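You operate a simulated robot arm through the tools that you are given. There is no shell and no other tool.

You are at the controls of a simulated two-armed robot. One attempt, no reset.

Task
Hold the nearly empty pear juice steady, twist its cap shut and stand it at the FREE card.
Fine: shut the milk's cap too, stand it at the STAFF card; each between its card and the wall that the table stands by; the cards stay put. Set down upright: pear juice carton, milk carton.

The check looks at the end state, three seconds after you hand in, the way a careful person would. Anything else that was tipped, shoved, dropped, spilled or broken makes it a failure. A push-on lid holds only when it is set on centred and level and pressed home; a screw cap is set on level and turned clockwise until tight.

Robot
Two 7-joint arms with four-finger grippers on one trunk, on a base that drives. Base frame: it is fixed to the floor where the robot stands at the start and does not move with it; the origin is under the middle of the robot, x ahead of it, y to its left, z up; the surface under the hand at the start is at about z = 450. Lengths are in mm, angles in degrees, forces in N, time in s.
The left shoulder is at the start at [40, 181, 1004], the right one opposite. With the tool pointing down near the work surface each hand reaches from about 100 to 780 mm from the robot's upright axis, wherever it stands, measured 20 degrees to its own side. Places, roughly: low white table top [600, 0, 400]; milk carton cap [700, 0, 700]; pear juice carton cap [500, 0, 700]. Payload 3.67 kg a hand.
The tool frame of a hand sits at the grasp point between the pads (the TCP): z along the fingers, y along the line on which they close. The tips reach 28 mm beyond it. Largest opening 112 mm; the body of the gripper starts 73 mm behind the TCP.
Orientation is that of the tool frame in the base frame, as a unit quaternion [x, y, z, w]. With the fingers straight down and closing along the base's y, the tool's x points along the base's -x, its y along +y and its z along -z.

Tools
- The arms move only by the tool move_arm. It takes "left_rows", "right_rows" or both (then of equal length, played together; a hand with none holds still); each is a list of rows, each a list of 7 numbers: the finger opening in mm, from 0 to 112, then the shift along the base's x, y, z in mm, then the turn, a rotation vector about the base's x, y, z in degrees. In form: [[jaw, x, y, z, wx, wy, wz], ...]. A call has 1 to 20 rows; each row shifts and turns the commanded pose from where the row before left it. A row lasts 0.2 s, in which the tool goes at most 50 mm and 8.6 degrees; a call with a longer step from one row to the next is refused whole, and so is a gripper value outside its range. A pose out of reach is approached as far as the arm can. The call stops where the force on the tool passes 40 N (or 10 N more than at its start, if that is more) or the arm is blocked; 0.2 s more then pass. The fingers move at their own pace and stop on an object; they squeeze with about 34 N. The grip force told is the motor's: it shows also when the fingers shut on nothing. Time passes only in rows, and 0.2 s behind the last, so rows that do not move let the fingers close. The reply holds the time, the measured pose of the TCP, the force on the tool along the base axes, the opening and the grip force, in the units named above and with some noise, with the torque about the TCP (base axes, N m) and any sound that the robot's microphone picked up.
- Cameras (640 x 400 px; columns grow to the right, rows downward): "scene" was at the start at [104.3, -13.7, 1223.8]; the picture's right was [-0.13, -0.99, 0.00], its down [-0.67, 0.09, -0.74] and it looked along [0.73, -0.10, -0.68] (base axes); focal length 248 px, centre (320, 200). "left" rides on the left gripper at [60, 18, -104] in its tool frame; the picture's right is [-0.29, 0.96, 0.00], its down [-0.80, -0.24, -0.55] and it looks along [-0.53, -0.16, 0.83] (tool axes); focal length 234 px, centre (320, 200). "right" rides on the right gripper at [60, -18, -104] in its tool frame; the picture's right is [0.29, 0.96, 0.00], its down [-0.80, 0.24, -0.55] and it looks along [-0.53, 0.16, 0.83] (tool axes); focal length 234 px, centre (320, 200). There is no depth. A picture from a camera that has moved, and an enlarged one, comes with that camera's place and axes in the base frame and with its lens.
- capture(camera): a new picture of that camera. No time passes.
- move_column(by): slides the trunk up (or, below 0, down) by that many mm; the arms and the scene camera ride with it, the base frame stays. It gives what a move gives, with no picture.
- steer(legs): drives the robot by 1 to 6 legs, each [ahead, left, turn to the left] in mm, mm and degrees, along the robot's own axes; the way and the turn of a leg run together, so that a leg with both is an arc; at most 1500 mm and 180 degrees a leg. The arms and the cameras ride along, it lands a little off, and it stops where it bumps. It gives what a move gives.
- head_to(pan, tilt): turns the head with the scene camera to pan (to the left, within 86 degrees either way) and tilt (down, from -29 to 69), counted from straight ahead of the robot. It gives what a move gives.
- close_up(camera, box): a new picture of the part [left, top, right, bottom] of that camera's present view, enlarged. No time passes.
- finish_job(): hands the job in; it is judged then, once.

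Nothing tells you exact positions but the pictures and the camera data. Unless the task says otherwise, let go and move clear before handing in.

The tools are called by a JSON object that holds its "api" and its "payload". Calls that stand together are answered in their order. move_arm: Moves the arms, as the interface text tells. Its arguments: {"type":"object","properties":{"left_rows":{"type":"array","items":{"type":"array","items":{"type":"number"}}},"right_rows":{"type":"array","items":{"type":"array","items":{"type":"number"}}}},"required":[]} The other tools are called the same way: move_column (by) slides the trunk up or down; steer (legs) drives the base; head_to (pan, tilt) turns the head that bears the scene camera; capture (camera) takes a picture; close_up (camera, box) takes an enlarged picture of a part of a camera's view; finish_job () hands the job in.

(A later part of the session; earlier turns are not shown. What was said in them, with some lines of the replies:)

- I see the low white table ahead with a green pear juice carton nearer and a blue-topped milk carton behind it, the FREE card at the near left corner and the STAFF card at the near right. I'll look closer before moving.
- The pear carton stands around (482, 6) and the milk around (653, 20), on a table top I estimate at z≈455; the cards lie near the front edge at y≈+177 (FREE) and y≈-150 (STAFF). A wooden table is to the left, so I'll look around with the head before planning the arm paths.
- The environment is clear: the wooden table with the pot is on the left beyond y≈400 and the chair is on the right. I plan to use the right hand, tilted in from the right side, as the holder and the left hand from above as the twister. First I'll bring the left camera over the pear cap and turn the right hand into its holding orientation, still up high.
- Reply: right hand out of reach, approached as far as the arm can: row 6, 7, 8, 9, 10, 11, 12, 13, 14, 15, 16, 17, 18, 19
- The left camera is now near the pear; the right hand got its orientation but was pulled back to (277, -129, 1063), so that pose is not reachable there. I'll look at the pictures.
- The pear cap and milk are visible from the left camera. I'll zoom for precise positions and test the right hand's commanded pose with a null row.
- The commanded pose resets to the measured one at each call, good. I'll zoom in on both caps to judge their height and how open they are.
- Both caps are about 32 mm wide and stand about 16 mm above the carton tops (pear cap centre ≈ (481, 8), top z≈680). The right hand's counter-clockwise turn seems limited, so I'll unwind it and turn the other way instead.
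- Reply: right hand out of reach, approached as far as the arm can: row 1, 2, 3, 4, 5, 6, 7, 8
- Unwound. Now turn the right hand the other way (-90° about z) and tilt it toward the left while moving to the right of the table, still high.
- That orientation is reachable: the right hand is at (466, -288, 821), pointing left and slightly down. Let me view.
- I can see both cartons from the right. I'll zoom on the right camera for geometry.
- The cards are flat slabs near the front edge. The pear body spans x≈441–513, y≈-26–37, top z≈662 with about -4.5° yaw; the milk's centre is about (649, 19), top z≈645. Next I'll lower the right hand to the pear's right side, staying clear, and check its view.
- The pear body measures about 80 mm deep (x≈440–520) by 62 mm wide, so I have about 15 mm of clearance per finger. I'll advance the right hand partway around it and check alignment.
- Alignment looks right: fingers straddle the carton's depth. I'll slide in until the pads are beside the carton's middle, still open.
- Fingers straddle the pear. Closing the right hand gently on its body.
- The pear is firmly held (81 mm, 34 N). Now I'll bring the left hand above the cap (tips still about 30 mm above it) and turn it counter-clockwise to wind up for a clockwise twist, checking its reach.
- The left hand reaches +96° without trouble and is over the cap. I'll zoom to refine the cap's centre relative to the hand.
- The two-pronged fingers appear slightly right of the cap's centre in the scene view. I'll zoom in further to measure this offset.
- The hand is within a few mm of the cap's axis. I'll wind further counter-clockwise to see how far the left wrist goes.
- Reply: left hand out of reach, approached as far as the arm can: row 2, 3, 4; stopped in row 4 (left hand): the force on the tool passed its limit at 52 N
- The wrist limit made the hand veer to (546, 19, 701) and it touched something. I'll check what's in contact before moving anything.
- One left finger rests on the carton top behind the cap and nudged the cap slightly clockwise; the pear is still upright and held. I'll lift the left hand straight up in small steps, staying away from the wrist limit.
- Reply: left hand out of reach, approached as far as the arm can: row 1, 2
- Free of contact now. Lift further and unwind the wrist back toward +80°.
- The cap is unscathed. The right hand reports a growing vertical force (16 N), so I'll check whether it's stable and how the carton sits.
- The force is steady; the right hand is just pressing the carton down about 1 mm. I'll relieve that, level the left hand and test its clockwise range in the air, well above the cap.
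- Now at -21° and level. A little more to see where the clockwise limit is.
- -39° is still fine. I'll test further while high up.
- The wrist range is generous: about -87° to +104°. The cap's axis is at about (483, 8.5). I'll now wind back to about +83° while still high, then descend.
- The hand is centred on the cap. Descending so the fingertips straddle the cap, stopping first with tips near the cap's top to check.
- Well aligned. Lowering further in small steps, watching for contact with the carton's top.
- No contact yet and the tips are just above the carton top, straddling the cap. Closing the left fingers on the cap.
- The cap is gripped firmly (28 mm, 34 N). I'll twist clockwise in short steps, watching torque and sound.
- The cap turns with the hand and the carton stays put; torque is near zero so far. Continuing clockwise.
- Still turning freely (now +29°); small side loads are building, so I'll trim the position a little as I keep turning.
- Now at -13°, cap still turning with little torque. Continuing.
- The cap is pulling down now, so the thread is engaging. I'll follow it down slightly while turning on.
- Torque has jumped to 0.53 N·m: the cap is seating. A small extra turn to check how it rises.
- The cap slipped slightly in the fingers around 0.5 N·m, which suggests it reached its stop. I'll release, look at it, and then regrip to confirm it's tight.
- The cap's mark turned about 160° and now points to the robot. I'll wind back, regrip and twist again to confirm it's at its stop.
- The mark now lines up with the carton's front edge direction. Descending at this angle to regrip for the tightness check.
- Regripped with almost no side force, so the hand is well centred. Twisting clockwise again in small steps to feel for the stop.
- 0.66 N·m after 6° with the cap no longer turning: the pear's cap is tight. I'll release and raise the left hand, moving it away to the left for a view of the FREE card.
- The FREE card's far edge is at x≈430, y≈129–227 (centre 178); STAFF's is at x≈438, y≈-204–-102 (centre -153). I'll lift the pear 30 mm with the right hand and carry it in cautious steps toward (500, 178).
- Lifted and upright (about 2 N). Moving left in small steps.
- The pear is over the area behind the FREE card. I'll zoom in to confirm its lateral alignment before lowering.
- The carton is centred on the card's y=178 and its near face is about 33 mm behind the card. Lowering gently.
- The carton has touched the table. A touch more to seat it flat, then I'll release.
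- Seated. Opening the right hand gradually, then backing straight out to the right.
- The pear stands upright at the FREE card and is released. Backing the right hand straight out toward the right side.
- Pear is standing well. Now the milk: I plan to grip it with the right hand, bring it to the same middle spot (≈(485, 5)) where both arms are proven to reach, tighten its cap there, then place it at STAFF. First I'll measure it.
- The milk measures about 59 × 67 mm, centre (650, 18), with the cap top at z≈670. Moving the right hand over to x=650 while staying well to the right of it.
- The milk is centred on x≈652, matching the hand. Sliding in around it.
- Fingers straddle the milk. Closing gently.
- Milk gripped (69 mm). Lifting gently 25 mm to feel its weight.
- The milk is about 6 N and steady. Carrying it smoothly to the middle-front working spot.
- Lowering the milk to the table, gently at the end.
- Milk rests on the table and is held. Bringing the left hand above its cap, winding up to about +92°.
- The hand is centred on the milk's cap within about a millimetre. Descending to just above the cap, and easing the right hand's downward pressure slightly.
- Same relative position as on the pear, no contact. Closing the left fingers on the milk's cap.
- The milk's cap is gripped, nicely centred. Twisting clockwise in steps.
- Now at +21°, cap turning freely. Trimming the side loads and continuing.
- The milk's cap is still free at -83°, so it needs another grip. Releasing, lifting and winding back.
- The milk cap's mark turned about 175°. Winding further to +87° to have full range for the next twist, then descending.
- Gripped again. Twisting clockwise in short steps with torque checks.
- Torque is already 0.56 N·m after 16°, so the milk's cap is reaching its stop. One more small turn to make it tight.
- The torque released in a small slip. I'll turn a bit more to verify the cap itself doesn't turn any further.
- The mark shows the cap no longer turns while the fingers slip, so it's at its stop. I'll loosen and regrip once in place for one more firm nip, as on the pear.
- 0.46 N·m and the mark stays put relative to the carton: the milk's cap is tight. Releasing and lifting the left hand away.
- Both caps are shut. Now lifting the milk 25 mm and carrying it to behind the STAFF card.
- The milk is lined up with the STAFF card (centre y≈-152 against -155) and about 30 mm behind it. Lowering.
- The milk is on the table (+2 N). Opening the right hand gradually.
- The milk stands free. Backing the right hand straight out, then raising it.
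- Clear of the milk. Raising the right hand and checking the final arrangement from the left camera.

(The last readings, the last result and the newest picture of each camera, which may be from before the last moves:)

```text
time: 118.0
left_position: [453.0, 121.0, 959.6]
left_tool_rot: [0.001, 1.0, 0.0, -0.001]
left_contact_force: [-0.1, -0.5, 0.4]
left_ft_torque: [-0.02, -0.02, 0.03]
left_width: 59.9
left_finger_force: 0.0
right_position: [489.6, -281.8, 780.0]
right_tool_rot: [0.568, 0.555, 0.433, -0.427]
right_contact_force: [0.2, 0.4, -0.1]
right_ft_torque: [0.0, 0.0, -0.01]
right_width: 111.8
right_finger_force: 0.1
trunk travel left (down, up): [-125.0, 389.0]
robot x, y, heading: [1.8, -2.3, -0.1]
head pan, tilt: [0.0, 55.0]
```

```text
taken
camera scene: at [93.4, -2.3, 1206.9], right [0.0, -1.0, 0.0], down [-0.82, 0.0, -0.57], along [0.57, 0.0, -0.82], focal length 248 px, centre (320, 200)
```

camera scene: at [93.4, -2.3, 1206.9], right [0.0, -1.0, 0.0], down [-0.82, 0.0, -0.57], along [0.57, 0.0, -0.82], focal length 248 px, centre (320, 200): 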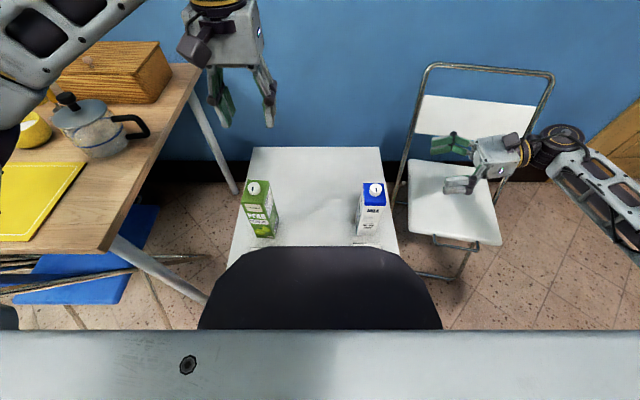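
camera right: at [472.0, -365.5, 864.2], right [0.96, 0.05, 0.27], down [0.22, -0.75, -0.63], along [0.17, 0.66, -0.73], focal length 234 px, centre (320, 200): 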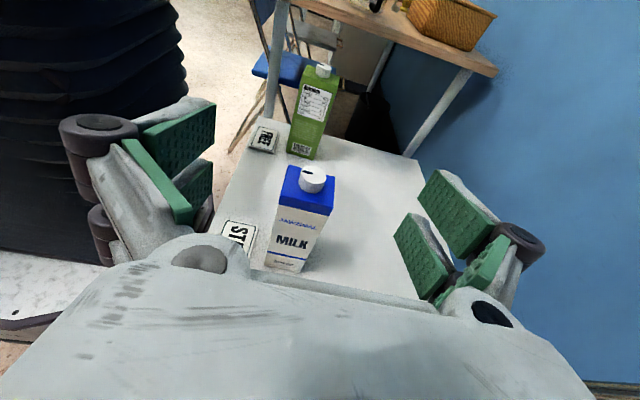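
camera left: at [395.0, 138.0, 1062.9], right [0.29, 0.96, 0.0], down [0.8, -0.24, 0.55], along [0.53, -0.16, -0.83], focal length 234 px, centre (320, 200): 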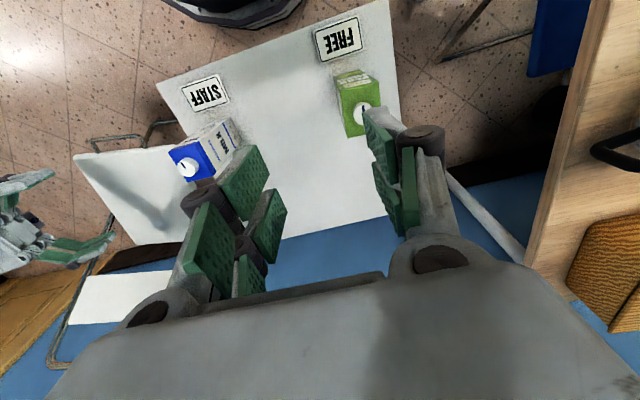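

Both cartons stand behind their cards. A last close check of the caps and cards.

{"api": "close_up", "payload": {"camera": "right", "box": [210, 50, 350, 280]}}

{"api": "close_up", "payload": {"camera": "left", "box": [150, 10, 400, 200]}}

{"api": "close_up", "payload": {"camera": "scene", "box": [230, 165, 400, 255]}}

```text
1.74 times, centred on (280, 165) of right
camera zoom: at [472.0, -365.5, 864.2], right [0.96, 0.05, 0.27], down [0.22, -0.75, -0.63], along [0.17, 0.66, -0.73], focal length 407 px, centre (390, 261)
```

zoom: 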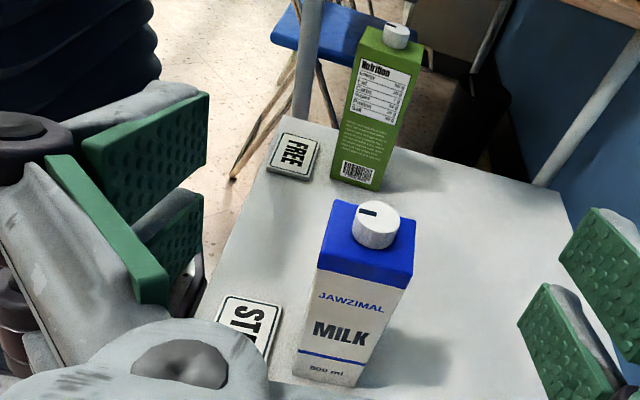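

```text
2.11 times, centred on (275, 105) of left
camera zoom: at [395.0, 138.0, 1062.9], right [0.29, 0.96, 0.0], down [0.8, -0.24, 0.55], along [0.53, -0.16, -0.83], focal length 493 px, centre (415, 400)
```

zoom: 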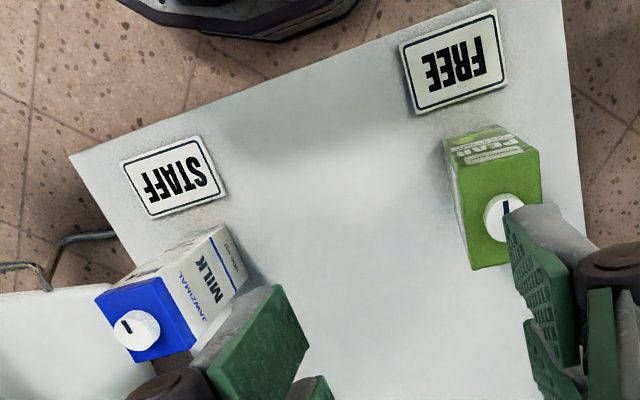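

```text
3.76 times, centred on (315, 210) of scene
camera zoom: at [93.4, -2.3, 1206.9], right [0.0, -1.0, 0.0], down [-0.82, 0.0, -0.57], along [0.57, 0.0, -0.82], focal length 933 px, centre (339, 162)
```

zoom: 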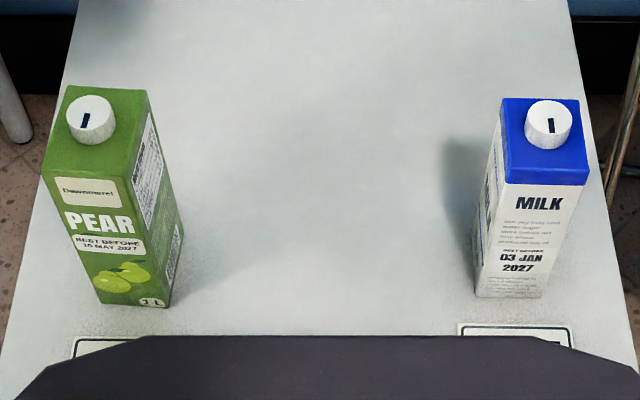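

Both caps are shut tight. The pear juice stands upright behind the FREE card and the milk behind the STAFF card, the cards haven't moved, and both hands are clear. Handing in.

{"api": "finish_job", "payload": {}}

```text
The job is handed in.
```

The job is handed in. Both caps are twisted shut, and both cartons stand upright between their cards and the wall.

- **Pear juice:** I held it steady with the right hand and turned its cap until it stopped (about 0.66 N·m). It stands centred behind the FREE card, about 35 mm from it.
- **Milk:** I moved it to the middle of the table to work on it, and its cap took two grips to reach the stop (about 0.56 N·m). It stands centred behind the STAFF card, about 30 mm from it.
- **Cards and clearance:** The cards look unmoved in the last pictures, and both hands were open and clear when I handed in.
- **One contact on the way:** Early on, the left hand reached its wrist limit and swung onto the top of the pear carton, peaking at 52 N. The carton stayed upright in the other hand, and I saw no damage or spill.
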